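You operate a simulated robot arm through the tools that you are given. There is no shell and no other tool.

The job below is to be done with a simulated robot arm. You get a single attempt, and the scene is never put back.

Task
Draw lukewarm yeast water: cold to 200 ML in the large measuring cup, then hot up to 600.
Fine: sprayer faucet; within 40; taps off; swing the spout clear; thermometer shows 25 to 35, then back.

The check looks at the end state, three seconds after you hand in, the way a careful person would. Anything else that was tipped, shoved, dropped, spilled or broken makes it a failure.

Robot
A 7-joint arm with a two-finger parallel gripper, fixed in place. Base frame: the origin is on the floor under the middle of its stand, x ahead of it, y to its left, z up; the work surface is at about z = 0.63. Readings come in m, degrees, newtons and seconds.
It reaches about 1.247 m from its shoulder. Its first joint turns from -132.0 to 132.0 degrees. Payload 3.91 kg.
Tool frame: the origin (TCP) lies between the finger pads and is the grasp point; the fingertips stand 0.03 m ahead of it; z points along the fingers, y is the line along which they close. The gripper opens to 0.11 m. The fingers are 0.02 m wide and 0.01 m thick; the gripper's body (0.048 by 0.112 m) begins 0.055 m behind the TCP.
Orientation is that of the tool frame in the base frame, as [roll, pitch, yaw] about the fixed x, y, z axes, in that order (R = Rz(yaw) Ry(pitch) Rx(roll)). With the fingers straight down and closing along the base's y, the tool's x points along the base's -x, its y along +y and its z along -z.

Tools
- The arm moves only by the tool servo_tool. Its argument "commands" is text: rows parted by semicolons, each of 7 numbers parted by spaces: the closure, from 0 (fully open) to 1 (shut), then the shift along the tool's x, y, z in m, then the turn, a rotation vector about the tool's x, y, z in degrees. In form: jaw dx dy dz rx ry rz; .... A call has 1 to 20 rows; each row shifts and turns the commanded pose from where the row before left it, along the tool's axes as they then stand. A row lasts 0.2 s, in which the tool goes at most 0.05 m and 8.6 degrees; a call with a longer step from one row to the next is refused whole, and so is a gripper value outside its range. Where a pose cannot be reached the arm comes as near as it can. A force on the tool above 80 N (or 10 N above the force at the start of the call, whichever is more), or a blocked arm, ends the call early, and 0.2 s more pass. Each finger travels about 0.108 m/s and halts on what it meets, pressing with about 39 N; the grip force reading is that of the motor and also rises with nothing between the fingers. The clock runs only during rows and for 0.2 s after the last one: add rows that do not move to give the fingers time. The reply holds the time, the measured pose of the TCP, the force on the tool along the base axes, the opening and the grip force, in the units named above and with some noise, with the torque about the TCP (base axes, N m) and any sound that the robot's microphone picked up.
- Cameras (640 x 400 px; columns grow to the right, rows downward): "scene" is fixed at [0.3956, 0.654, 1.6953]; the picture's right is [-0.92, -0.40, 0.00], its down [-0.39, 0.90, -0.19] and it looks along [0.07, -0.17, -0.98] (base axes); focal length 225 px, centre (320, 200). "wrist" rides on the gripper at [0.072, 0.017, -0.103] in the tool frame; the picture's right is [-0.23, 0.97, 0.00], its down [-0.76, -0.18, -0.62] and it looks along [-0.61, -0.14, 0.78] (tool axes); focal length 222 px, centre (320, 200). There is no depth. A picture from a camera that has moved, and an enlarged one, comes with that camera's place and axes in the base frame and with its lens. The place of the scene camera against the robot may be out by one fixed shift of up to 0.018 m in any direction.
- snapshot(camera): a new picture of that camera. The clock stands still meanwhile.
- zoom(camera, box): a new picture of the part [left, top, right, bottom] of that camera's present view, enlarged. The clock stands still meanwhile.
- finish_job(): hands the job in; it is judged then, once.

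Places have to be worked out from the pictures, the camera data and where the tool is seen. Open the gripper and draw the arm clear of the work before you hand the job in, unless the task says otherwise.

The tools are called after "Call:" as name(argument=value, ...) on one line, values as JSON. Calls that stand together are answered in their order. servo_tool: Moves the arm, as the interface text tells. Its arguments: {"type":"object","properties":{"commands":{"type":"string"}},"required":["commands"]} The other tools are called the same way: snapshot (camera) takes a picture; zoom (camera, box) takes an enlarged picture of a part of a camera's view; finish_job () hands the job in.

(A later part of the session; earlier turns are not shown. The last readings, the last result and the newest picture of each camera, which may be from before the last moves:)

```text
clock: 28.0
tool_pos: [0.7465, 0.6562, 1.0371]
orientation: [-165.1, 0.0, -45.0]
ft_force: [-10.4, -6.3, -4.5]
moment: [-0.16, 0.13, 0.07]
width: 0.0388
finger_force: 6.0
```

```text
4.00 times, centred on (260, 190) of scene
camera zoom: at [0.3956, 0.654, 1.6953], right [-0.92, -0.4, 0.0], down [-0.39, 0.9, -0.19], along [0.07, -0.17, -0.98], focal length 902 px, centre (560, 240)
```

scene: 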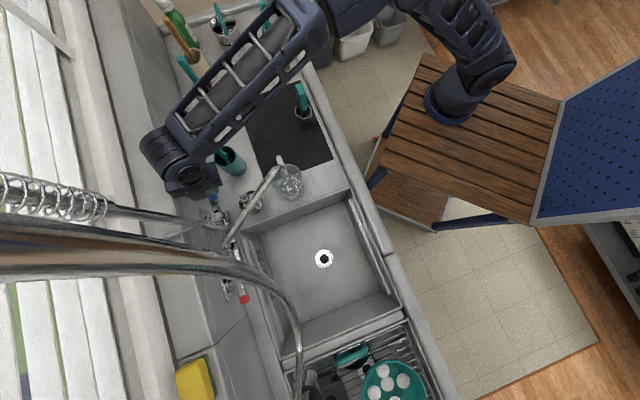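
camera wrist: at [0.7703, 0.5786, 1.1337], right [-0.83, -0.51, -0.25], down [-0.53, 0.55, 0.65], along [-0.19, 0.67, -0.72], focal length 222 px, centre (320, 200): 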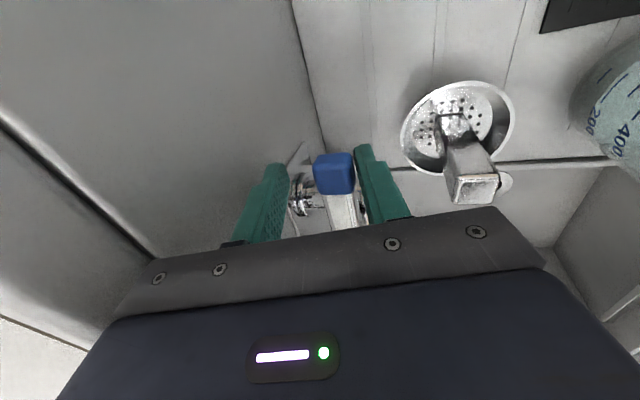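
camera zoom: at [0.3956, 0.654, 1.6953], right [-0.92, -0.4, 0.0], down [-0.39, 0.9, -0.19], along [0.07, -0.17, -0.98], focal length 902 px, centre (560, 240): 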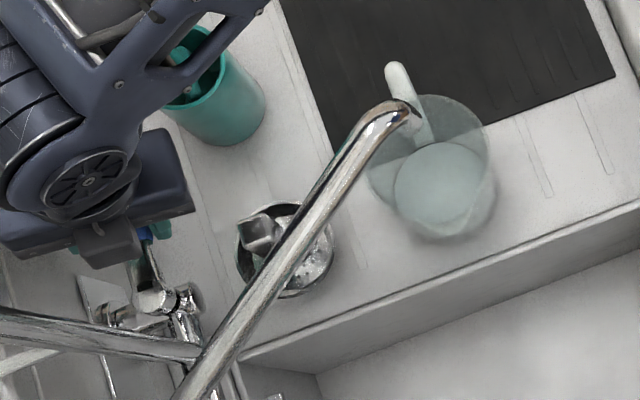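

The waterline now lies right on the 200 mark and the blue lever is shut. I'll release it, lift straight up, and retreat along the way I came in.

Call:
servo_tool(commands="0.5 0 0.004 -0.001 0 0 0; 0.5 0 0 0 0 0 0; 0.5 0 -0.00984 -0.0367 0 0 0; 0.5 0 -0.00984 -0.0367 0 0 0; 0.5 0 -0.00984 -0.0367 0 0 0; 0.5 0 -0.00984 -0.0367 0 0 0; 0.5 0 -0.00984 -0.0367 0 0 0; 0.5 0 0.0429 -0.0115 0 0 0; 0.5 0 0.0429 -0.0115 0 0 0; 0.5 0 0.0429 -0.0115 0 0 0; 0.5 0 0.0429 -0.0115 0 0 0; 0.5 0 0.0429 -0.0115 0 0 0; 0.5 0 0.0429 -0.0115 0 0 0; 0.5 0 0.0429 -0.0115 0 0 0; 0.5 0 0 0 0 0 0")

Call:
snapshot(camera="wrist")

Call:
snapshot(camera="scene")

```text
clock: 31.2
tool_pos: [0.5252, 0.4376, 1.2277]
orientation: [-165.0, 0.1, -45.1]
ft_force: [0.6, -0.5, -0.4]
moment: [-0.03, 0.01, 0.0]
width: 0.0551
finger_force: 0.1
```

```text
taken
camera wrist: at [0.5462, 0.356, 1.3242], right [-0.83, -0.5, -0.25], down [-0.53, 0.55, 0.65], along [-0.19, 0.67, -0.72], focal length 222 px, centre (320, 200)
```

wrist: 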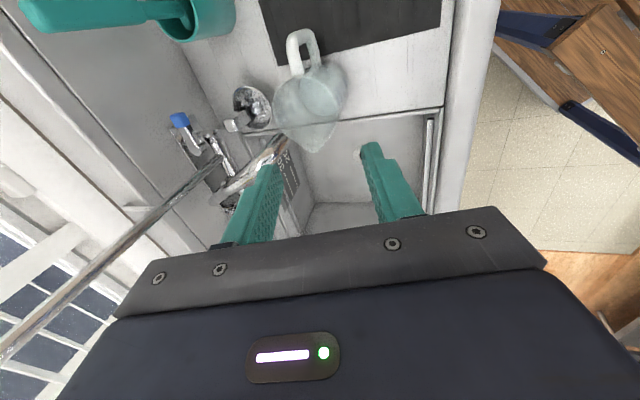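

```text
taken
```

scene: 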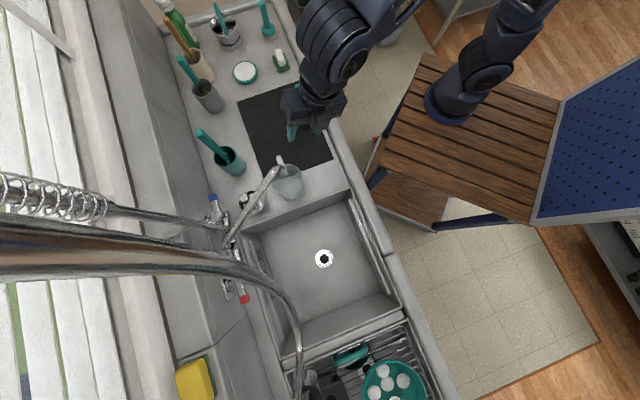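

All intact, with nothing disturbed. Next I'll move over the sink toward the red side and rotate the tool to horizontal, facing the wall with the fingers closing vertically, so it can come in under the hose.

Call:
servo_tool(commands="0.4 -0.0432 0.0083 -0.0022 0 0 0; 0.4 -0.0432 0.0083 -0.0022 0 0 0; 0.4 -0.0432 0.0083 -0.0022 0 0 0; 0.4 -0.0432 0.0083 -0.0022 0 0 0; 0.4 -0.0432 0.0083 -0.0022 0 0 0; 0.4 -0.0432 0.0083 -0.0022 0 0 0; 0.4 -0.0432 0.0083 -0.0022 0 0 0; 0.4 0 0 0 8.333 0 0; 0.4 0 0 0 8.333 0 0; 0.4 0 0 0 8.333 0 0; 0.4 0 0 0 8.333 0 0; 0.4 0 0 0 8.333 0 0; 0.4 0 0 0 8.333 0 0; 0.4 0 0 0 8.333 0 0; 0.4 0 0 0 8.333 0 0; 0.4 0 0 0 8.333 0 0; 0.4 0 0 0 0 0 0")

Call:
snapshot(camera="wrist")

Call:
snapshot(camera="scene")

```text
clock: 34.8
tool_pos: [0.2697, 0.6059, 1.2276]
orientation: [-90.0, -0.1, -45.0]
ft_force: [0.6, 0.3, 0.6]
moment: [-0.01, 0.0, -0.02]
width: 0.0662
finger_force: 0.1
```

```text
taken
camera wrist: at [0.2476, 0.4824, 1.2116], right [-0.16, 0.16, -0.97], down [-0.98, 0.1, 0.18], along [0.12, 0.98, 0.14], focal length 222 px, centre (320, 200)
```

wrist: 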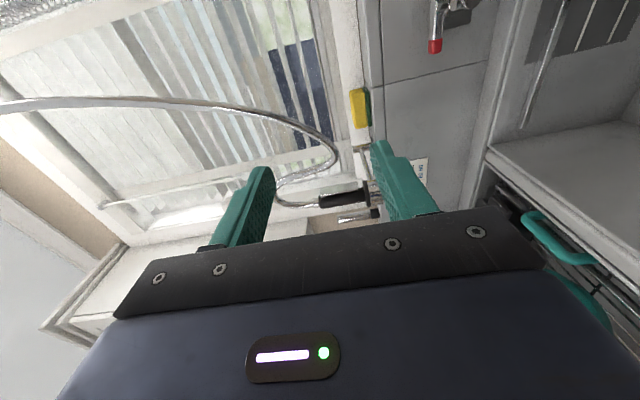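

```text
taken
```

scene: 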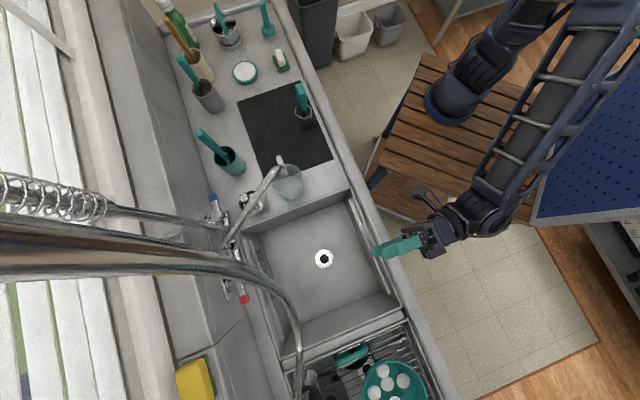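

The tool is now horizontal at R≈-0.238 with the red lever in view, and the hose's lowest point (z≈1.23) leaves plenty of room underneath. I'll drop to lever height and move partway in for a closer look.

Call:
servo_tool(commands="0.4 0 0.0394 0 0 0 0; 0.4 0 0.0394 0 0 0 0; 0.4 0 0.0394 0 0 0 0; 0.4 0 0.0394 0 0 0 0; 0.4 0 0.0394 0 0 0 0; 0.4 0 0 0.045 0 0 0; 0.4 0 0 0.045 0 0 0; 0.4 0 0 0.045 0 0 0; 0.4 0 0 0.045 0 0 0; 0.4 0 0 0.045 0 0 0; 0.4 0 0 0 0 0 0")

Call:
snapshot(camera="wrist")

Call:
snapshot(camera="scene")

```text
clock: 37.2
tool_pos: [0.4312, 0.7661, 1.0298]
orientation: [-90.0, 0.0, -44.9]
ft_force: [1.1, -0.1, -0.3]
moment: [-0.02, 0.0, 0.05]
width: 0.0659
finger_force: 0.0
```

```text
taken
camera wrist: at [0.4091, 0.6425, 1.0137], right [-0.16, 0.16, -0.97], down [-0.98, 0.1, 0.18], along [0.12, 0.98, 0.14], focal length 222 px, centre (320, 200)
```

wrist: 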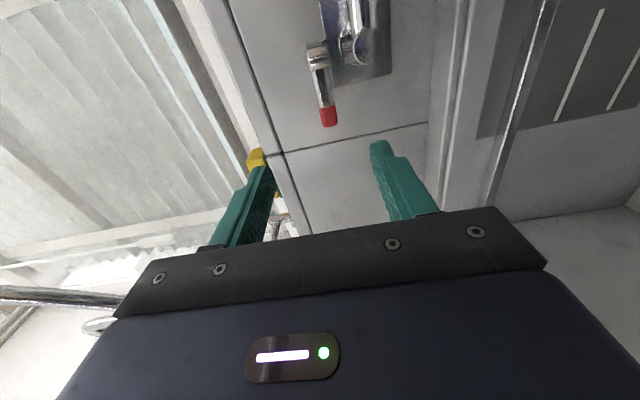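

```text
taken
```

scene: 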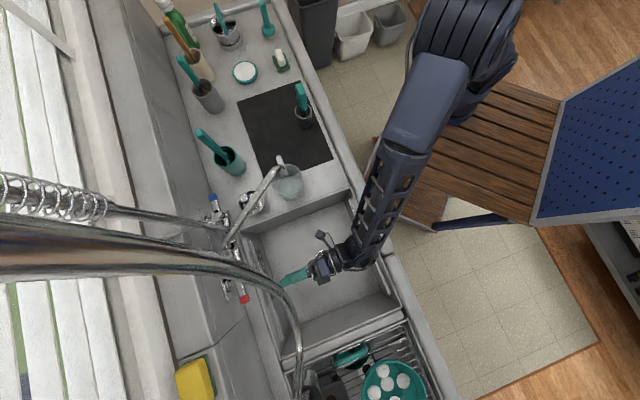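

Call:
zoom(camera="wrist", box=[270, 20, 390, 160])

```text
2.86 times, centred on (330, 90) of wrist
camera zoom: at [0.4091, 0.6425, 1.0137], right [-0.16, 0.16, -0.97], down [-0.98, 0.1, 0.18], along [0.12, 0.98, 0.14], focal length 635 px, centre (291, 514)
```

zoom: 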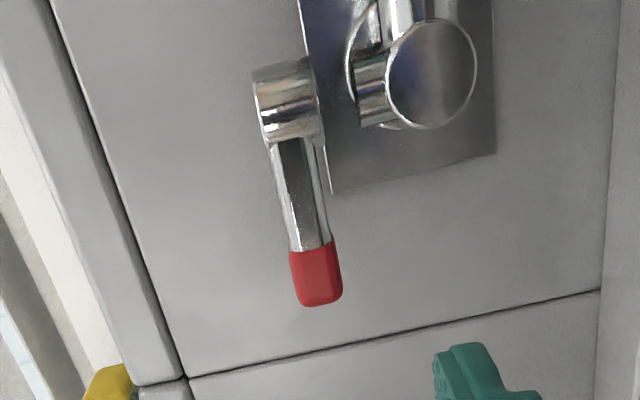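

The red cap is about 20 mm tall, centred near (R -0.243, B 0.987, z 1.0225). I'll align and slide the open fingers around it, one above and one below.

Call:
servo_tool(commands="0.45 -0.006 0.0073 0 0 0 0; 0.45 0 0 0.0324 0 0 0; 0.45 0 0 0.0324 0 0 0; 0.45 0 0 0.0324 0 0 0; 0.45 0 0 0.0322 0 0 0; 0.45 0 0 0 0 0 0")

Call:
snapshot(camera="wrist")

Call:
snapshot(camera="scene")

```text
clock: 38.6
tool_pos: [0.5163, 0.8604, 1.0224]
orientation: [-90.0, 0.0, -45.0]
ft_force: [-0.1, 0.5, 0.8]
moment: [-0.01, 0.03, 0.04]
width: 0.0606
finger_force: 0.0
```

```text
taken
camera wrist: at [0.4947, 0.7368, 1.0073], right [-0.16, 0.16, -0.97], down [-0.98, 0.1, 0.18], along [0.12, 0.98, 0.14], focal length 222 px, centre (320, 200)
```

wrist: 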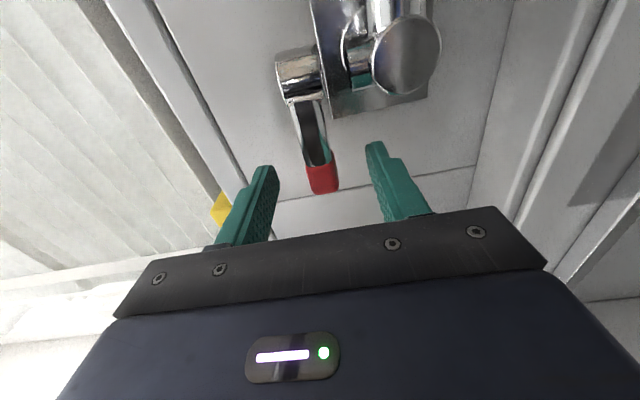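

```text
taken
```

scene: 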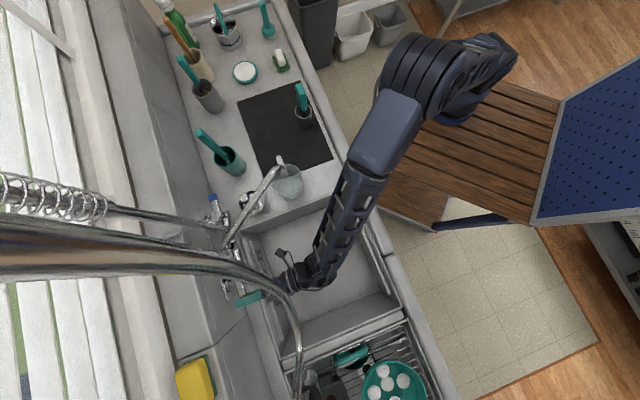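

The cap is between the fingers at the right height. I'll close on it gently.

Call:
servo_tool(commands="0.6 0 0 0 0 0 0; 0.75 0 0 0 0 0 0; 0.85 0 0 0 0 0 0; 0.95 0 0 0 0 0 0; 1 0 0 0 0 0 0; 1 0 0 0 0 0 0")

Call:
snapshot(camera="wrist")

Call:
zoom(camera="scene", box=[200, 140, 320, 240])

```text
clock: 40.0
tool_pos: [0.5155, 0.8602, 1.0218]
orientation: [-90.2, 0.1, -45.0]
ft_force: [-2.4, -4.1, -19.3]
moment: [-0.03, 0.07, -0.27]
width: 0.0178
finger_force: 45.4
```

```text
taken
camera wrist: at [0.4944, 0.7366, 1.0056], right [-0.16, 0.16, -0.97], down [-0.98, 0.1, 0.18], along [0.12, 0.98, 0.14], focal length 222 px, centre (320, 200)
```

wrist: 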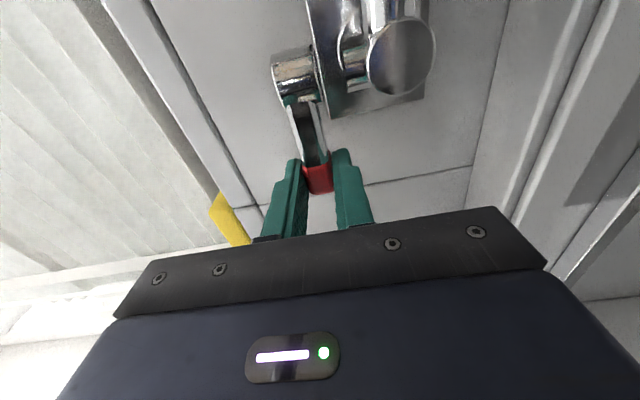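

```text
4.00 times, centred on (260, 190) of scene
camera zoom: at [0.3956, 0.654, 1.6953], right [-0.92, -0.4, 0.0], down [-0.39, 0.9, -0.19], along [0.07, -0.17, -0.98], focal length 902 px, centre (560, 240)
```

zoom: 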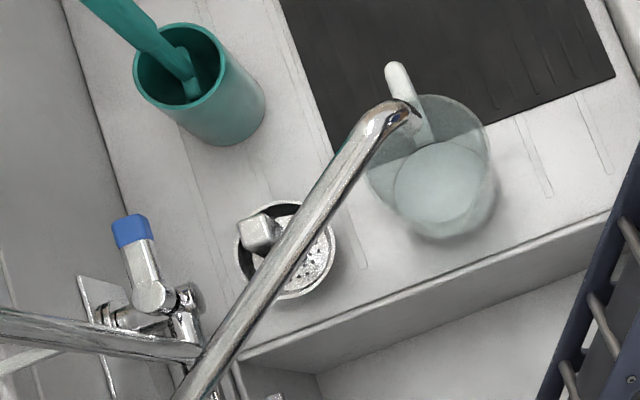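

I have a firm grip on the red cap (width 17.8 mm). I'll nudge down 1.5 mm to relieve the vertical load, then swing the lever about 11° toward the user while rotating with it.

Call:
servo_tool(commands="1 0 0.0015 0 0 0 0; 1 0.0015 0 -0.005 0 -5.5 0; 1 0.0016 0 -0.0051 0 -5.5 0")

Call:
snapshot(camera="wrist")

Call:
zoom(camera="scene", box=[250, 145, 330, 205])

```text
clock: 40.8
tool_pos: [0.512, 0.8508, 1.0207]
orientation: [-90.1, 0.0, -34.0]
ft_force: [-0.2, -14.4, -17.3]
moment: [-0.14, 0.03, -0.84]
width: 0.0175
finger_force: 45.4
```

```text
taken
camera wrist: at [0.5146, 0.7251, 1.0054], right [-0.19, 0.13, -0.97], down [-0.98, -0.09, 0.18], along [-0.07, 0.99, 0.14], focal length 222 px, centre (320, 200)
```

wrist: 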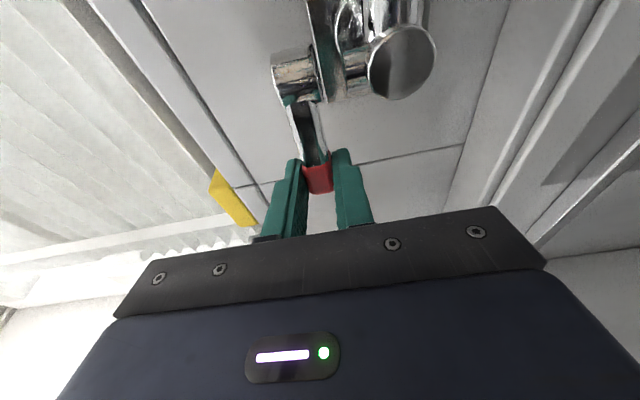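

```text
6.67 times, centred on (290, 175) of scene
camera zoom: at [0.3956, 0.654, 1.6953], right [-0.92, -0.4, 0.0], down [-0.39, 0.9, -0.19], along [0.07, -0.17, -0.98], focal length 1503 px, centre (520, 367)
```

zoom: 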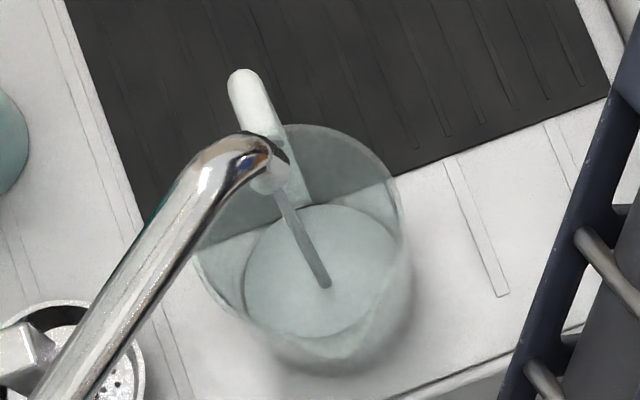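

Hot water is running. I'll take a high-zoom baseline of where the stream meets the surface so I can track the level from the scene camera.

Call:
zoom(camera="scene", box=[270, 170, 310, 195])

```text
16.00 times, centred on (290, 182) of scene
camera zoom: at [0.3956, 0.654, 1.6953], right [-0.92, -0.4, 0.0], down [-0.39, 0.9, -0.19], along [0.07, -0.17, -0.98], focal length 3606 px, centre (800, 480)
```

zoom: 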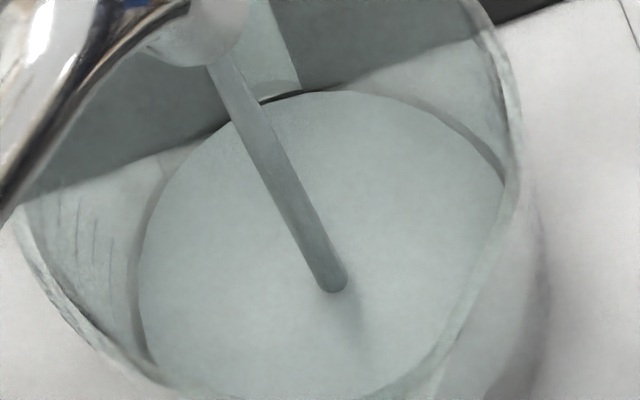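

Call:
zoom(camera="scene", box=[268, 178, 288, 198])

```text
16.00 times, centred on (278, 188) of scene
camera zoom: at [0.3956, 0.654, 1.6953], right [-0.92, -0.4, 0.0], down [-0.39, 0.9, -0.19], along [0.07, -0.17, -0.98], focal length 3606 px, centre (992, 392)
```

zoom: 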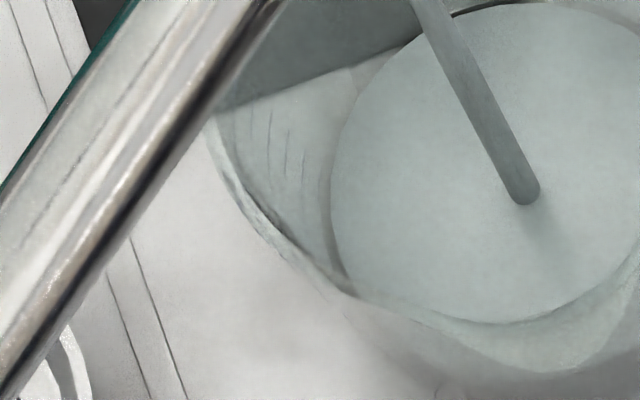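

The cup's marks are visible on its wall here too, with the surface edge shifting about 18 px per 100 mL. I'll run 4 s and measure the rate.

Call:
servo_tool(commands="1 0 0 0 0 0 0; 1 0 0 0 0 0 0; 1 0 0 0 0 0 0; 1 0 0 0 0 0 0; 1 0 0 0 0 0 0; 1 0 0 0 0 0 0; 1 0 0 0 0 0 0; 1 0 0 0 0 0 0; 1 0 0 0 0 0 0; 1 0 0 0 0 0 0; 1 0 0 0 0 0 0; 1 0 0 0 0 0 0; 1 0 0 0 0 0 0; 1 0 0 0 0 0 0; 1 0 0 0 0 0 0; 1 0 0 0 0 0 0; 1 0 0 0 0 0 0; 1 0 0 0 0 0 0; 1 0 0 0 0 0 0")

Call:
zoom(camera="scene", box=[268, 178, 288, 198])

Call:
zoom(camera="scene", box=[270, 170, 310, 195])

```text
clock: 44.8
tool_pos: [0.5131, 0.8512, 1.022]
orientation: [-90.2, 0.0, -34.2]
ft_force: [10.1, -21.3, -25.3]
moment: [-0.29, 0.11, -0.95]
width: 0.0179
finger_force: 45.3
```

```text
16.00 times, centred on (278, 188) of scene
camera zoom: at [0.3956, 0.654, 1.6953], right [-0.92, -0.4, 0.0], down [-0.39, 0.9, -0.19], along [0.07, -0.17, -0.98], focal length 3606 px, centre (992, 392)
```

zoom: 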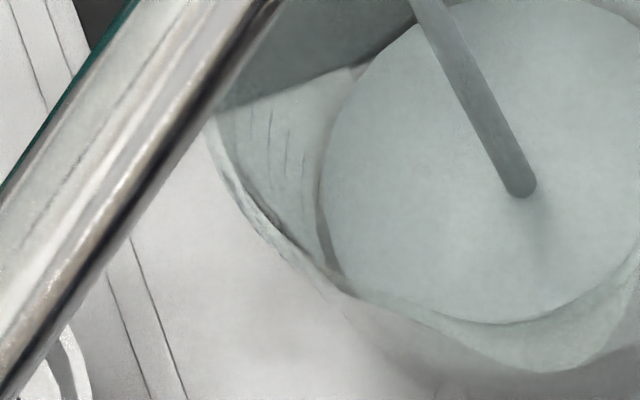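

```text
16.00 times, centred on (290, 182) of scene
camera zoom: at [0.3956, 0.654, 1.6953], right [-0.92, -0.4, 0.0], down [-0.39, 0.9, -0.19], along [0.07, -0.17, -0.98], focal length 3606 px, centre (800, 480)
```

zoom: 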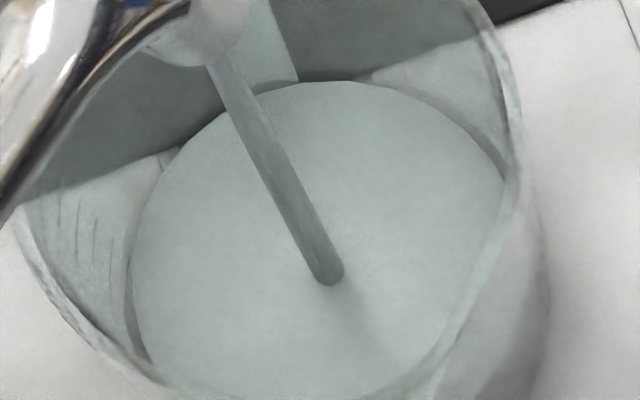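

About 50–60 mL were added in 4 s, so this is slow and controllable. I'll let it run 8 s more and re-measure.

Call:
servo_tool(commands="1 0 0 0 0 0 0; 1 0 0 0 0 0 0; 1 0 0 0 0 0 0; 1 0 0 0 0 0 0; 1 0 0 0 0 0 0; 1 0 0 0 0 0 0; 1 0 0 0 0 0 0; 1 0 0 0 0 0 0; 1 0 0 0 0 0 0; 1 0 0 0 0 0 0; 1 0 0 0 0 0 0; 1 0 0 0 0 0 0; 1 0 0 0 0 0 0; 1 0 0 0 0 0 0; 1 0 0 0 0 0 0; 1 0 0 0 0 0 0; 1 0 0 0 0 0 0; 1 0 0 0 0 0 0; 1 0 0 0 0 0 0")

Call:
servo_tool(commands="1 0 0 0 0 0 0; 1 0 0 0 0 0 0; 1 0 0 0 0 0 0; 1 0 0 0 0 0 0; 1 0 0 0 0 0 0; 1 0 0 0 0 0 0; 1 0 0 0 0 0 0; 1 0 0 0 0 0 0; 1 0 0 0 0 0 0; 1 0 0 0 0 0 0; 1 0 0 0 0 0 0; 1 0 0 0 0 0 0; 1 0 0 0 0 0 0; 1 0 0 0 0 0 0; 1 0 0 0 0 0 0; 1 0 0 0 0 0 0; 1 0 0 0 0 0 0; 1 0 0 0 0 0 0; 1 0 0 0 0 0 0")

Call:
zoom(camera="scene", box=[270, 170, 310, 195])

Call:
zoom(camera="scene", box=[268, 178, 288, 198])

```text
clock: 48.8
tool_pos: [0.5126, 0.8512, 1.0218]
orientation: [-90.2, 0.0, -34.1]
ft_force: [8.9, -15.5, -25.5]
moment: [-0.31, 0.14, -0.6]
width: 0.0179
finger_force: 45.5
```

```text
clock: 52.8
tool_pos: [0.5124, 0.8507, 1.0206]
orientation: [-90.1, 0.0, -34.1]
ft_force: [7.0, -8.4, -23.7]
moment: [-0.33, 0.13, -0.31]
width: 0.018
finger_force: 45.0
```

```text
16.00 times, centred on (290, 182) of scene
camera zoom: at [0.3956, 0.654, 1.6953], right [-0.92, -0.4, 0.0], down [-0.39, 0.9, -0.19], along [0.07, -0.17, -0.98], focal length 3606 px, centre (800, 480)
```

zoom: 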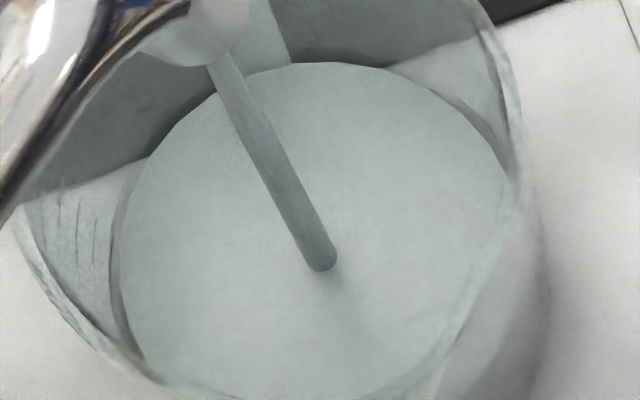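

```text
16.00 times, centred on (278, 188) of scene
camera zoom: at [0.3956, 0.654, 1.6953], right [-0.92, -0.4, 0.0], down [-0.39, 0.9, -0.19], along [0.07, -0.17, -0.98], focal length 3606 px, centre (992, 392)
```

zoom: 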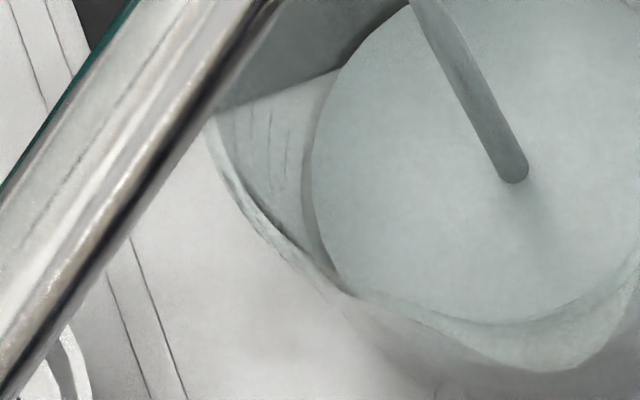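

Steady rise; I judge it around 300–340 mL now. I'll continue for another 8 s and measure again.

Call:
servo_tool(commands="1 0 0 0 0 0 0; 1 0 0 0 0 0 0; 1 0 0 0 0 0 0; 1 0 0 0 0 0 0; 1 0 0 0 0 0 0; 1 0 0 0 0 0 0; 1 0 0 0 0 0 0; 1 0 0 0 0 0 0; 1 0 0 0 0 0 0; 1 0 0 0 0 0 0; 1 0 0 0 0 0 0; 1 0 0 0 0 0 0; 1 0 0 0 0 0 0; 1 0 0 0 0 0 0; 1 0 0 0 0 0 0; 1 0 0 0 0 0 0; 1 0 0 0 0 0 0; 1 0 0 0 0 0 0; 1 0 0 0 0 0 0")

Call:
servo_tool(commands="1 0 0 0 0 0 0; 1 0 0 0 0 0 0; 1 0 0 0 0 0 0; 1 0 0 0 0 0 0; 1 0 0 0 0 0 0; 1 0 0 0 0 0 0; 1 0 0 0 0 0 0; 1 0 0 0 0 0 0; 1 0 0 0 0 0 0; 1 0 0 0 0 0 0; 1 0 0 0 0 0 0; 1 0 0 0 0 0 0; 1 0 0 0 0 0 0; 1 0 0 0 0 0 0; 1 0 0 0 0 0 0; 1 0 0 0 0 0 0; 1 0 0 0 0 0 0; 1 0 0 0 0 0 0; 1 0 0 0 0 0 0")

Call:
zoom(camera="scene", box=[270, 170, 310, 195])

Call:
zoom(camera="scene", box=[270, 182, 290, 194])

```text
clock: 56.8
tool_pos: [0.5126, 0.8509, 1.0226]
orientation: [-90.0, 0.0, -34.1]
ft_force: [4.8, -5.0, -22.3]
moment: [-0.24, 0.12, -0.17]
width: 0.0178
finger_force: 44.8
```

```text
clock: 60.8
tool_pos: [0.5126, 0.8515, 1.0205]
orientation: [-90.1, 0.0, -34.1]
ft_force: [3.2, -2.7, -21.2]
moment: [-0.33, 0.12, -0.01]
width: 0.018
finger_force: 44.8
```

```text
16.00 times, centred on (290, 182) of scene
camera zoom: at [0.3956, 0.654, 1.6953], right [-0.92, -0.4, 0.0], down [-0.39, 0.9, -0.19], along [0.07, -0.17, -0.98], focal length 3606 px, centre (800, 480)
```

zoom: 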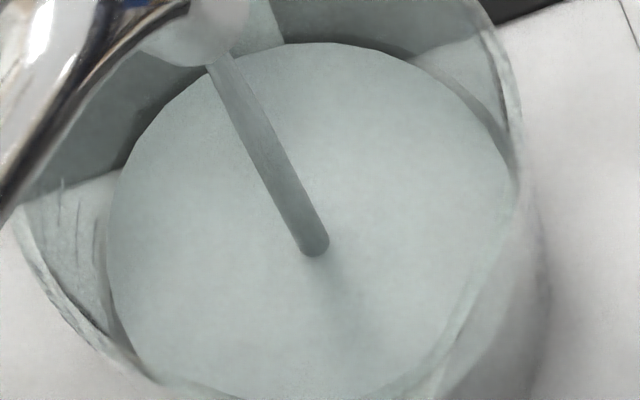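

```text
16.00 times, centred on (280, 188) of scene
camera zoom: at [0.3956, 0.654, 1.6953], right [-0.92, -0.4, 0.0], down [-0.39, 0.9, -0.19], along [0.07, -0.17, -0.98], focal length 3606 px, centre (960, 392)
```

zoom: 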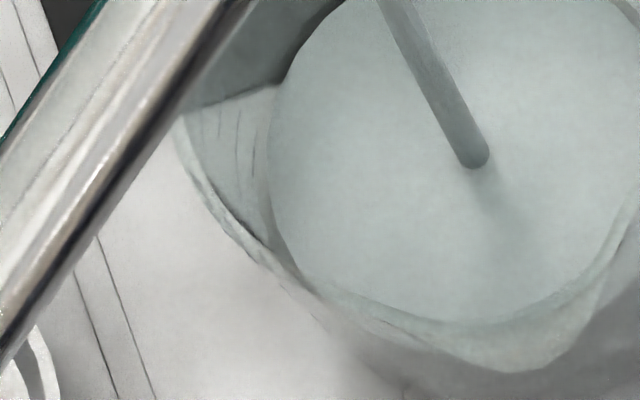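

Call:
zoom(camera="scene", box=[268, 179, 284, 195])

Call:
snapshot(camera="wrist")

```text
16.00 times, centred on (276, 187) of scene
camera zoom: at [0.3956, 0.654, 1.6953], right [-0.92, -0.4, 0.0], down [-0.39, 0.9, -0.19], along [0.07, -0.17, -0.98], focal length 3606 px, centre (1024, 408)
```

zoom: 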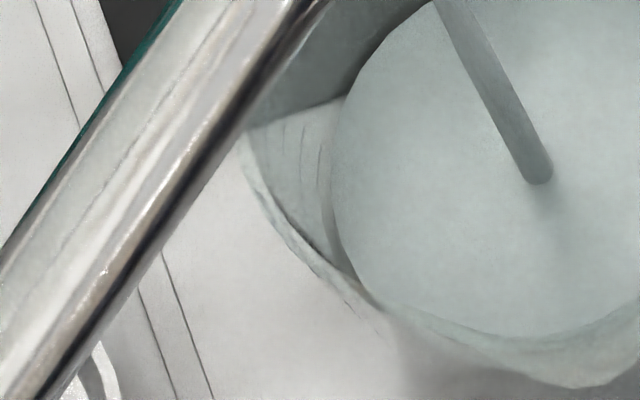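

```text
taken
camera wrist: at [0.5145, 0.7255, 1.0054], right [-0.19, 0.13, -0.97], down [-0.98, -0.09, 0.18], along [-0.06, 0.99, 0.14], focal length 222 px, centre (320, 200)
```

wrist: 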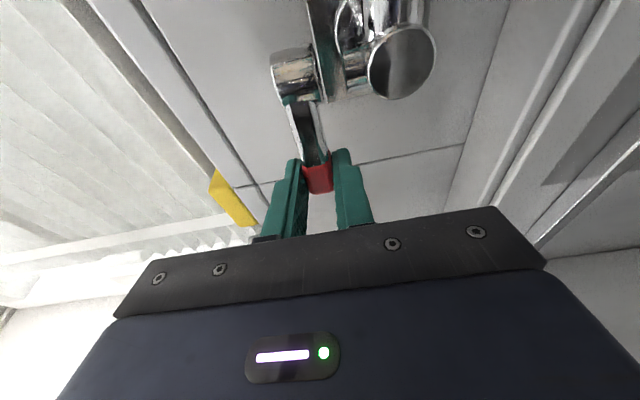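

Contact-point geometry suggests about 400 mL, with the rate around 10 mL/s. I'll run 8 s more and re-measure before closing to verify from the side.

Call:
servo_tool(commands="1 0 0 0 0 0 0; 1 0 0 0 0 0 0; 1 0 0 0 0 0 0; 1 0 0 0 0 0 0; 1 0 0 0 0 0 0; 1 0 0 0 0 0 0; 1 0 0 0 0 0 0; 1 0 0 0 0 0 0; 1 0 0 0 0 0 0; 1 0 0 0 0 0 0; 1 0 0 0 0 0 0; 1 0 0 0 0 0 0; 1 0 0 0 0 0 0; 1 0 0 0 0 0 0; 1 0 0 0 0 0 0; 1 0 0 0 0 0 0; 1 0 0 0 0 0 0; 1 0 0 0 0 0 0; 1 0 0 0 0 0 0")

Call:
servo_tool(commands="1 0 0 0 0 0 0; 1 0 0 0 0 0 0; 1 0 0 0 0 0 0; 1 0 0 0 0 0 0; 1 0 0 0 0 0 0; 1 0 0 0 0 0 0; 1 0 0 0 0 0 0; 1 0 0 0 0 0 0; 1 0 0 0 0 0 0; 1 0 0 0 0 0 0; 1 0 0 0 0 0 0; 1 0 0 0 0 0 0; 1 0 0 0 0 0 0; 1 0 0 0 0 0 0; 1 0 0 0 0 0 0; 1 0 0 0 0 0 0; 1 0 0 0 0 0 0; 1 0 0 0 0 0 0; 1 0 0 0 0 0 0")

Call:
zoom(camera="scene", box=[270, 170, 310, 195])

Call:
zoom(camera="scene", box=[268, 178, 288, 198])

```text
clock: 64.8
tool_pos: [0.5123, 0.8514, 1.0218]
orientation: [-90.0, 0.0, -34.1]
ft_force: [2.4, -2.1, -20.4]
moment: [-0.28, 0.09, -0.08]
width: 0.0179
finger_force: 44.6
```

```text
clock: 68.8
tool_pos: [0.5124, 0.8522, 1.0212]
orientation: [-90.1, 0.0, -34.1]
ft_force: [0.9, -0.6, -21.0]
moment: [-0.3, 0.08, -0.01]
width: 0.0176
finger_force: 44.7
```

```text
16.00 times, centred on (290, 182) of scene
camera zoom: at [0.3956, 0.654, 1.6953], right [-0.92, -0.4, 0.0], down [-0.39, 0.9, -0.19], along [0.07, -0.17, -0.98], focal length 3606 px, centre (800, 480)
```

zoom: 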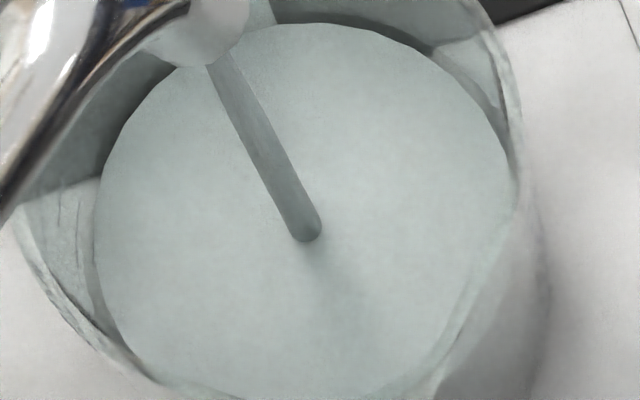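

```text
16.00 times, centred on (278, 188) of scene
camera zoom: at [0.3956, 0.654, 1.6953], right [-0.92, -0.4, 0.0], down [-0.39, 0.9, -0.19], along [0.07, -0.17, -0.98], focal length 3606 px, centre (992, 392)
```

zoom: 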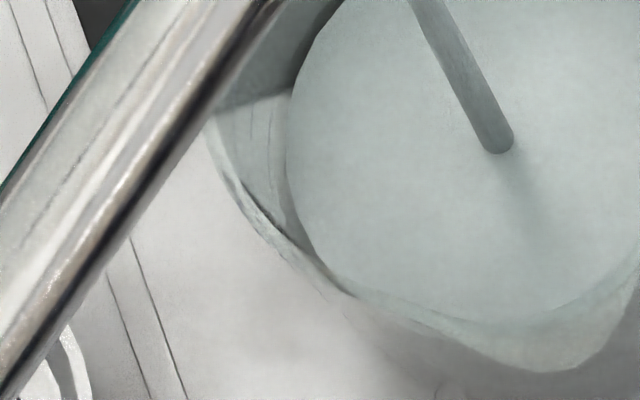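

The surface has reached the mark that must be 500 mL: one 100 mL mark passes per ~8.5 s, and the next long mark is 600. I'll run about 6.5 s more, then compare with the 600 line.

Call:
servo_tool(commands="1 0 0 0 0 0 0; 1 0 0 0 0 0 0; 1 0 0 0 0 0 0; 1 0 0 0 0 0 0; 1 0 0 0 0 0 0; 1 0 0 0 0 0 0; 1 0 0 0 0 0 0; 1 0 0 0 0 0 0; 1 0 0 0 0 0 0; 1 0 0 0 0 0 0; 1 0 0 0 0 0 0; 1 0 0 0 0 0 0; 1 0 0 0 0 0 0; 1 0 0 0 0 0 0; 1 0 0 0 0 0 0; 1 0 0 0 0 0 0; 1 0 0 0 0 0 0; 1 0 0 0 0 0 0; 1 0 0 0 0 0 0")

Call:
servo_tool(commands="1 0 0 0 0 0 0; 1 0 0 0 0 0 0; 1 0 0 0 0 0 0; 1 0 0 0 0 0 0; 1 0 0 0 0 0 0; 1 0 0 0 0 0 0; 1 0 0 0 0 0 0; 1 0 0 0 0 0 0; 1 0 0 0 0 0 0; 1 0 0 0 0 0 0; 1 0 0 0 0 0 0")

Call:
zoom(camera="scene", box=[270, 170, 310, 195])

Call:
zoom(camera="scene", box=[268, 178, 288, 198])

```text
clock: 72.8
tool_pos: [0.5113, 0.8521, 1.0216]
orientation: [-90.0, 0.0, -34.1]
ft_force: [1.4, -0.6, -20.5]
moment: [-0.26, 0.06, -0.03]
width: 0.018
finger_force: 44.8
```

```text
clock: 75.2
tool_pos: [0.5132, 0.8519, 1.0211]
orientation: [-90.0, 0.0, -34.1]
ft_force: [1.4, -1.3, -20.7]
moment: [-0.28, 0.07, -0.03]
width: 0.0179
finger_force: 45.2
```

```text
16.00 times, centred on (290, 182) of scene
camera zoom: at [0.3956, 0.654, 1.6953], right [-0.92, -0.4, 0.0], down [-0.39, 0.9, -0.19], along [0.07, -0.17, -0.98], focal length 3606 px, centre (800, 480)
```

zoom: 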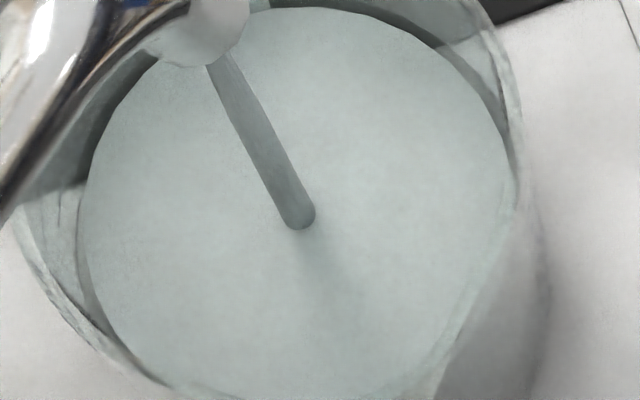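

```text
16.00 times, centred on (278, 188) of scene
camera zoom: at [0.3956, 0.654, 1.6953], right [-0.92, -0.4, 0.0], down [-0.39, 0.9, -0.19], along [0.07, -0.17, -0.98], focal length 3606 px, centre (992, 392)
```

zoom: 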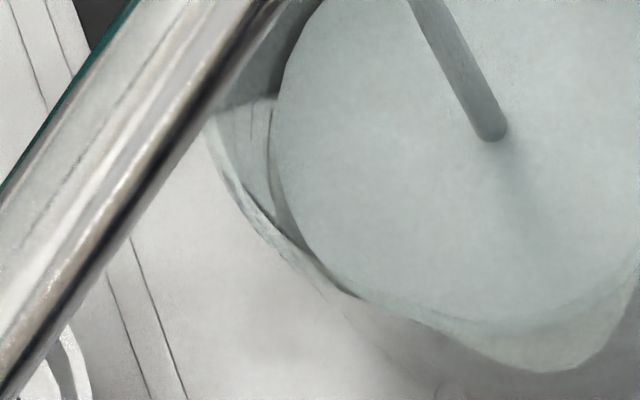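

Surface is just short of the 600 line, at roughly 575–585 mL. I'll run 1 s more and swing the hot lever back to closed, with a slight extra push against its stop.

Call:
servo_tool(commands="1 0 0 0 0 0 0; 1 0 0 0 0 0 0; 1 0 0 0 0 0 0; 1 0 0 0 0 0 0; 1 0 0 0 0 0 0; 1 -0.0011 0 0.0052 0 5.5 0; 1 -0.0010 0 0.0051 0 5.5 0; 1 0 0 0.003 0 0 0; 1 0 0 0 0 0 0")

Call:
zoom(camera="scene", box=[270, 170, 310, 195])

Call:
snapshot(camera="wrist")

```text
clock: 77.2
tool_pos: [0.5166, 0.8633, 1.0204]
orientation: [-90.1, 0.1, -45.0]
ft_force: [-12.3, -17.9, -19.7]
moment: [-0.01, 0.02, 0.01]
width: 0.0176
finger_force: 45.2
```

```text
16.00 times, centred on (290, 182) of scene
camera zoom: at [0.3956, 0.654, 1.6953], right [-0.92, -0.4, 0.0], down [-0.39, 0.9, -0.19], along [0.07, -0.17, -0.98], focal length 3606 px, centre (800, 480)
```

zoom: 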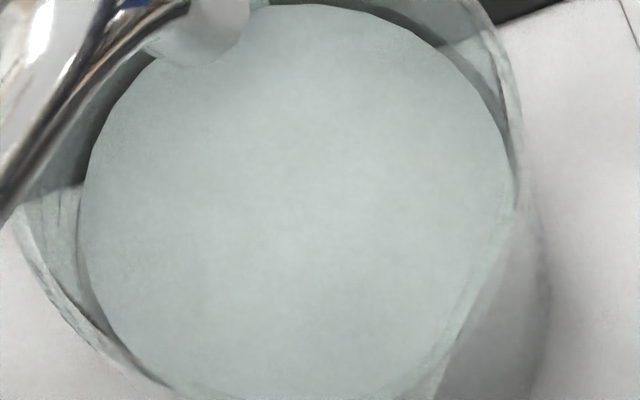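

```text
taken
camera wrist: at [0.4955, 0.7389, 1.0054], right [-0.16, 0.16, -0.97], down [-0.98, 0.1, 0.18], along [0.12, 0.98, 0.14], focal length 222 px, centre (320, 200)
```

wrist: 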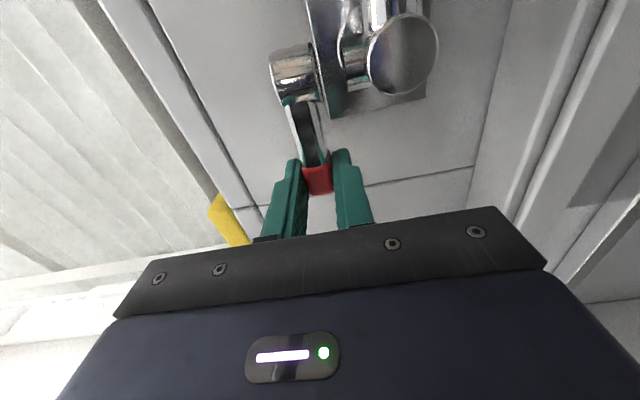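

The stream has stopped with the red lever against its stop. I'll relax, open the fingers, back straight out from under the hose, and then look at the level from the side.

Call:
servo_tool(commands="1 0 0 -0.0025 0 0 0; 0.8 0 0 0 0 0 0; 0.6 0 0 0 0 0 0; 0.45 0 0 0 0 0 0; 0.45 0 0 0 0 0 0; 0.45 0 0 -0.03 0 0 0; 0.45 0 0 -0.04 0 0 0; 0.45 0 0 -0.04 0 0 0; 0.45 0 0 -0.04 0 0 0; 0.45 0 0 0 0 0 0")

Call:
snapshot(camera="wrist")

Call:
snapshot(camera="scene")

```text
clock: 79.4
tool_pos: [0.4107, 0.7527, 1.0216]
orientation: [-89.9, 0.0, -45.1]
ft_force: [0.6, 0.4, 0.7]
moment: [0.01, 0.0, 0.03]
width: 0.0606
finger_force: 0.0
```

```text
taken
camera wrist: at [0.3878, 0.6295, 1.0056], right [-0.16, 0.16, -0.97], down [-0.98, 0.1, 0.18], along [0.13, 0.98, 0.14], focal length 222 px, centre (320, 200)
```

wrist: 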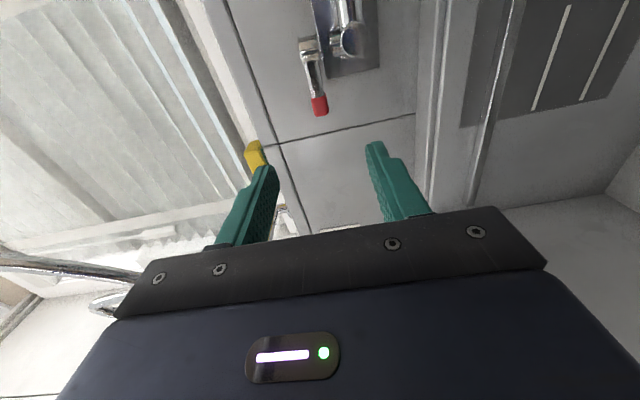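

```text
taken
```

scene: 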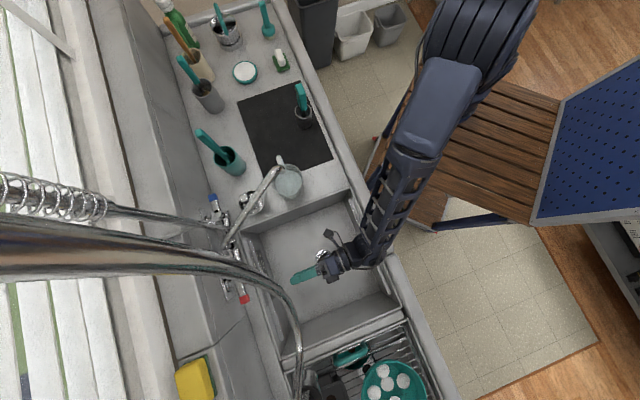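

The red lever is closed, matching its original position. I'll back out further and slide over to see the cup from the side.

Call:
servo_tool(commands="0.6 0 -0.02 -0.04 0 0 0; 0.7 0 -0.02 -0.04 0 0 0; 0.8 0 -0.02 -0.04 0 0 0; 0.9 0 -0.02 -0.04 0 0 0; 1 0 -0.02 -0.04 0 0 0; 1 0 -0.02 -0.04 0 0 0; 1 0.045 0 0 0 0 0; 1 0.045 0 0 0 0 0; 1 0.045 0 0 0 0 0; 1 0.045 0 0 0 0 0; 1 0.045 0 0 0 0 0; 1 0.045 0 0 0 0 0; 1 0.045 0 0 0 0 0; 1 0.045 0 0 0 0 0; 1 0 0 0 0 0 0")

Call:
snapshot(camera="wrist")

Call:
snapshot(camera="scene")

```text
clock: 82.6
tool_pos: [0.4814, 0.3817, 1.1459]
orientation: [-90.3, -0.1, -45.0]
ft_force: [-0.1, 0.4, 0.4]
moment: [-0.03, 0.0, 0.02]
width: 0.0
finger_force: 37.3
out of reach, approached as far as the arm can: row 12, 13, 14
```

```text
taken
camera wrist: at [0.4597, 0.2576, 1.1307], right [-0.16, 0.16, -0.97], down [-0.98, 0.1, 0.18], along [0.12, 0.98, 0.14], focal length 222 px, centre (320, 200)
```

wrist: 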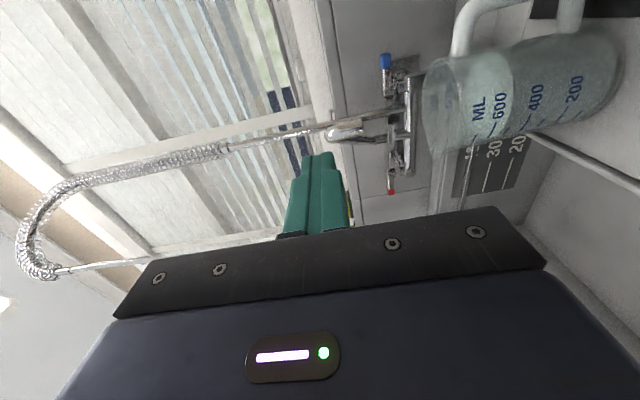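

```text
taken
```

scene: 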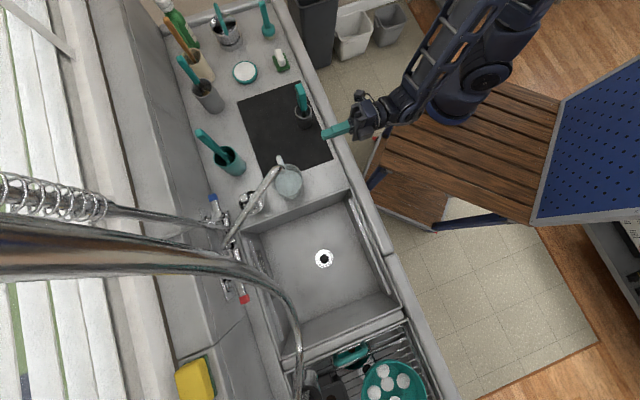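

Call:
zoom(camera="wrist", box=[420, 20, 630, 160])

Call:
zoom(camera="wrist", box=[450, 60, 530, 150])

```text
2.86 times, centred on (525, 90) of wrist
camera zoom: at [0.4597, 0.2576, 1.1307], right [-0.16, 0.16, -0.97], down [-0.98, 0.1, 0.18], along [0.12, 0.98, 0.14], focal length 635 px, centre (-266, 514)
```

zoom: 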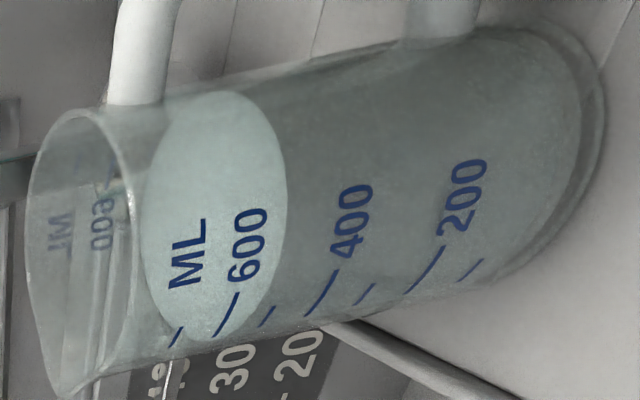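

```text
4.44 times, centred on (490, 105) of wrist
camera zoom: at [0.4597, 0.2576, 1.1307], right [-0.16, 0.16, -0.97], down [-0.98, 0.1, 0.18], along [0.12, 0.98, 0.14], focal length 987 px, centre (-436, 622)
```

zoom: 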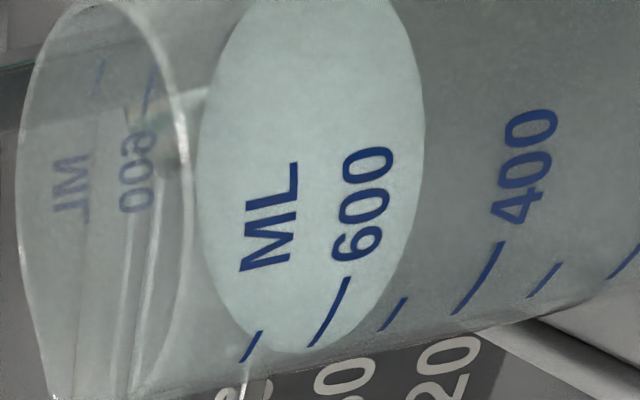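

Call:
zoom(camera="wrist", box=[470, 110, 500, 140])

```text
13.33 times, centred on (485, 125) of wrist
camera zoom: at [0.4597, 0.2576, 1.1307], right [-0.16, 0.16, -0.97], down [-0.98, 0.1, 0.18], along [0.12, 0.98, 0.14], focal length 2962 px, centre (-1880, 1200)
```

zoom: 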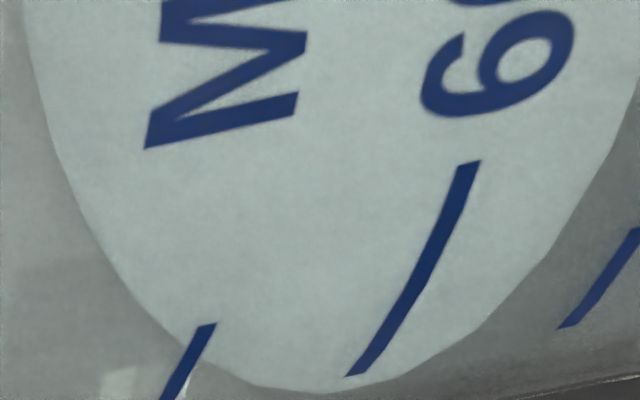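

This side view gives a clean reading: the near waterline sits between the 500 and 600 marks at about 545 mL, so it needs about 55 mL more hot. I'll go back to the red lever by the same route.

Call:
servo_tool(commands="1 -0.045 0 0 0 0 0; 0.9 -0.045 0 0 0 0 0; 0.8 -0.045 0 0 0 0 0; 0.7 -0.045 0 0 0 0 0; 0.6 -0.045 0 0 0 0 0; 0.5 -0.045 0 0 0 0 0; 0.45 -0.045 0 0 0 0 0; 0.45 -0.045 0 0 0 0 0; 0.45 0 0 0 0 0 0")

Call:
snapshot(camera="wrist")

```text
clock: 84.6
tool_pos: [0.225, 0.6357, 1.1478]
orientation: [-90.0, 0.0, -45.1]
ft_force: [0.6, 0.5, 0.0]
moment: [0.0, 0.03, 0.0]
width: 0.0604
finger_force: 0.0
```

```text
taken
camera wrist: at [0.2035, 0.5119, 1.131], right [-0.16, 0.16, -0.97], down [-0.98, 0.1, 0.18], along [0.13, 0.98, 0.14], focal length 222 px, centre (320, 200)
```

wrist: 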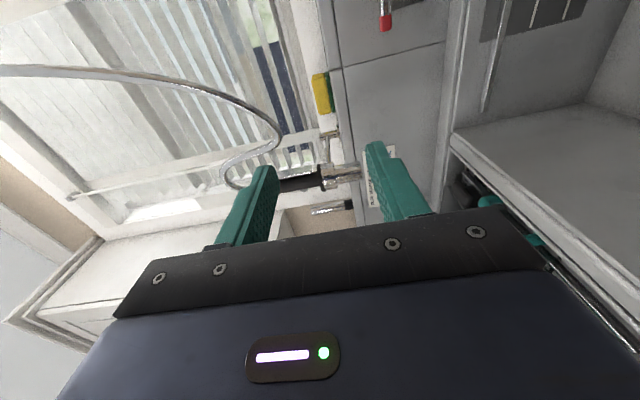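

The pose is re-synced at R -0.290, B 0.609, z 1.148. I'll return to the red lever's grasp pose: shift and descend first, then go straight in.

Call:
servo_tool(commands="0.45 0.0157 0.0421 0 0 0 0; 0.45 0.0157 0.0421 0 0 0 0; 0.45 0.0157 0.0421 0 0 0 0; 0.45 0 0 0.045 0 0 0; 0.45 0 0 0.045 0 0 0; 0.45 0 0 0.045 0 0 0; 0.45 0 0 0.045 0 0 0; 0.45 0 0 0.045 0 0 0; 0.45 0 0 0.045 0 0 0; 0.45 0 0 0.02 0 0 0; 0.45 0 0 0 0 0 0")

Call:
snapshot(camera="wrist")

```text
clock: 87.0
tool_pos: [0.4631, 0.8082, 1.0188]
orientation: [-90.1, 0.1, -45.0]
ft_force: [1.3, 1.5, 1.0]
moment: [0.0, -0.02, 0.01]
width: 0.0606
finger_force: 0.1
```

```text
taken
camera wrist: at [0.4417, 0.6843, 1.004], right [-0.16, 0.16, -0.97], down [-0.98, 0.1, 0.18], along [0.12, 0.98, 0.14], focal length 222 px, centre (320, 200)
```

wrist: 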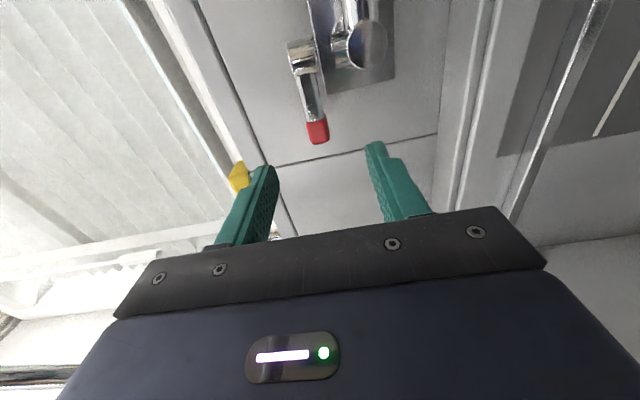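

Call:
servo_tool(commands="0.45 0.0004 0 0.0373 0 0 0; 0.45 0.0003 0 0.0373 0 0 0; 0.45 0 0 0 0 0 0; 0.6 0 0 0 0 0 0; 0.75 0 0 0 0 0 0; 0.85 0 0 0 0 0 0; 0.95 0 0 0 0 0 0; 1 0 0 0 0 0 0; 1 0 0 0 0 0 0")

Call:
snapshot(camera="wrist")

Call:
zoom(camera="scene", box=[270, 170, 310, 195])

```text
clock: 89.0
tool_pos: [0.5185, 0.8609, 1.0208]
orientation: [-89.8, 0.1, -45.1]
ft_force: [7.1, 11.5, 33.3]
moment: [-0.19, 0.03, 0.74]
width: 0.0178
finger_force: 45.0
```

```text
taken
camera wrist: at [0.4961, 0.7372, 1.0046], right [-0.16, 0.16, -0.97], down [-0.98, 0.1, 0.18], along [0.12, 0.98, 0.15], focal length 222 px, centre (320, 200)
```

wrist: 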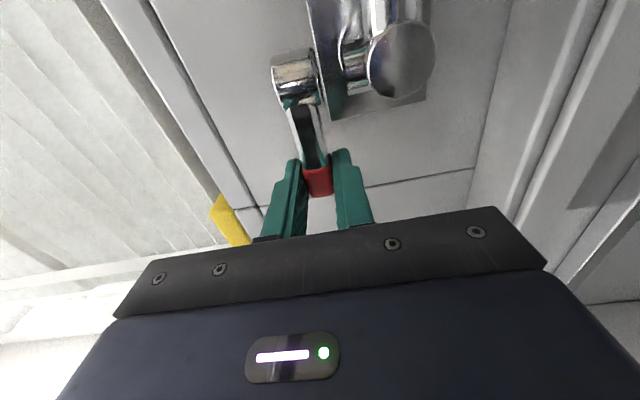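

```text
16.00 times, centred on (290, 182) of scene
camera zoom: at [0.3956, 0.654, 1.6953], right [-0.92, -0.4, 0.0], down [-0.39, 0.9, -0.19], along [0.07, -0.17, -0.98], focal length 3606 px, centre (800, 480)
```

zoom: 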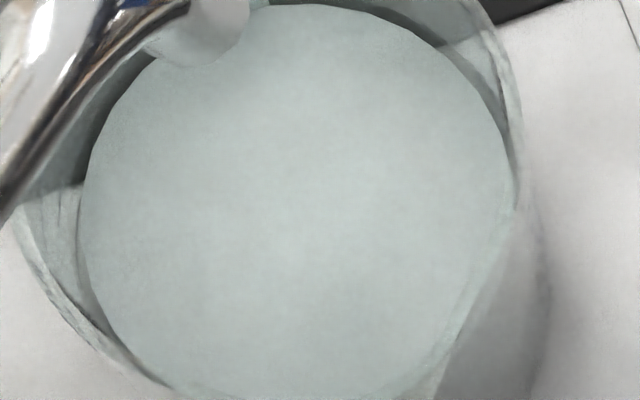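

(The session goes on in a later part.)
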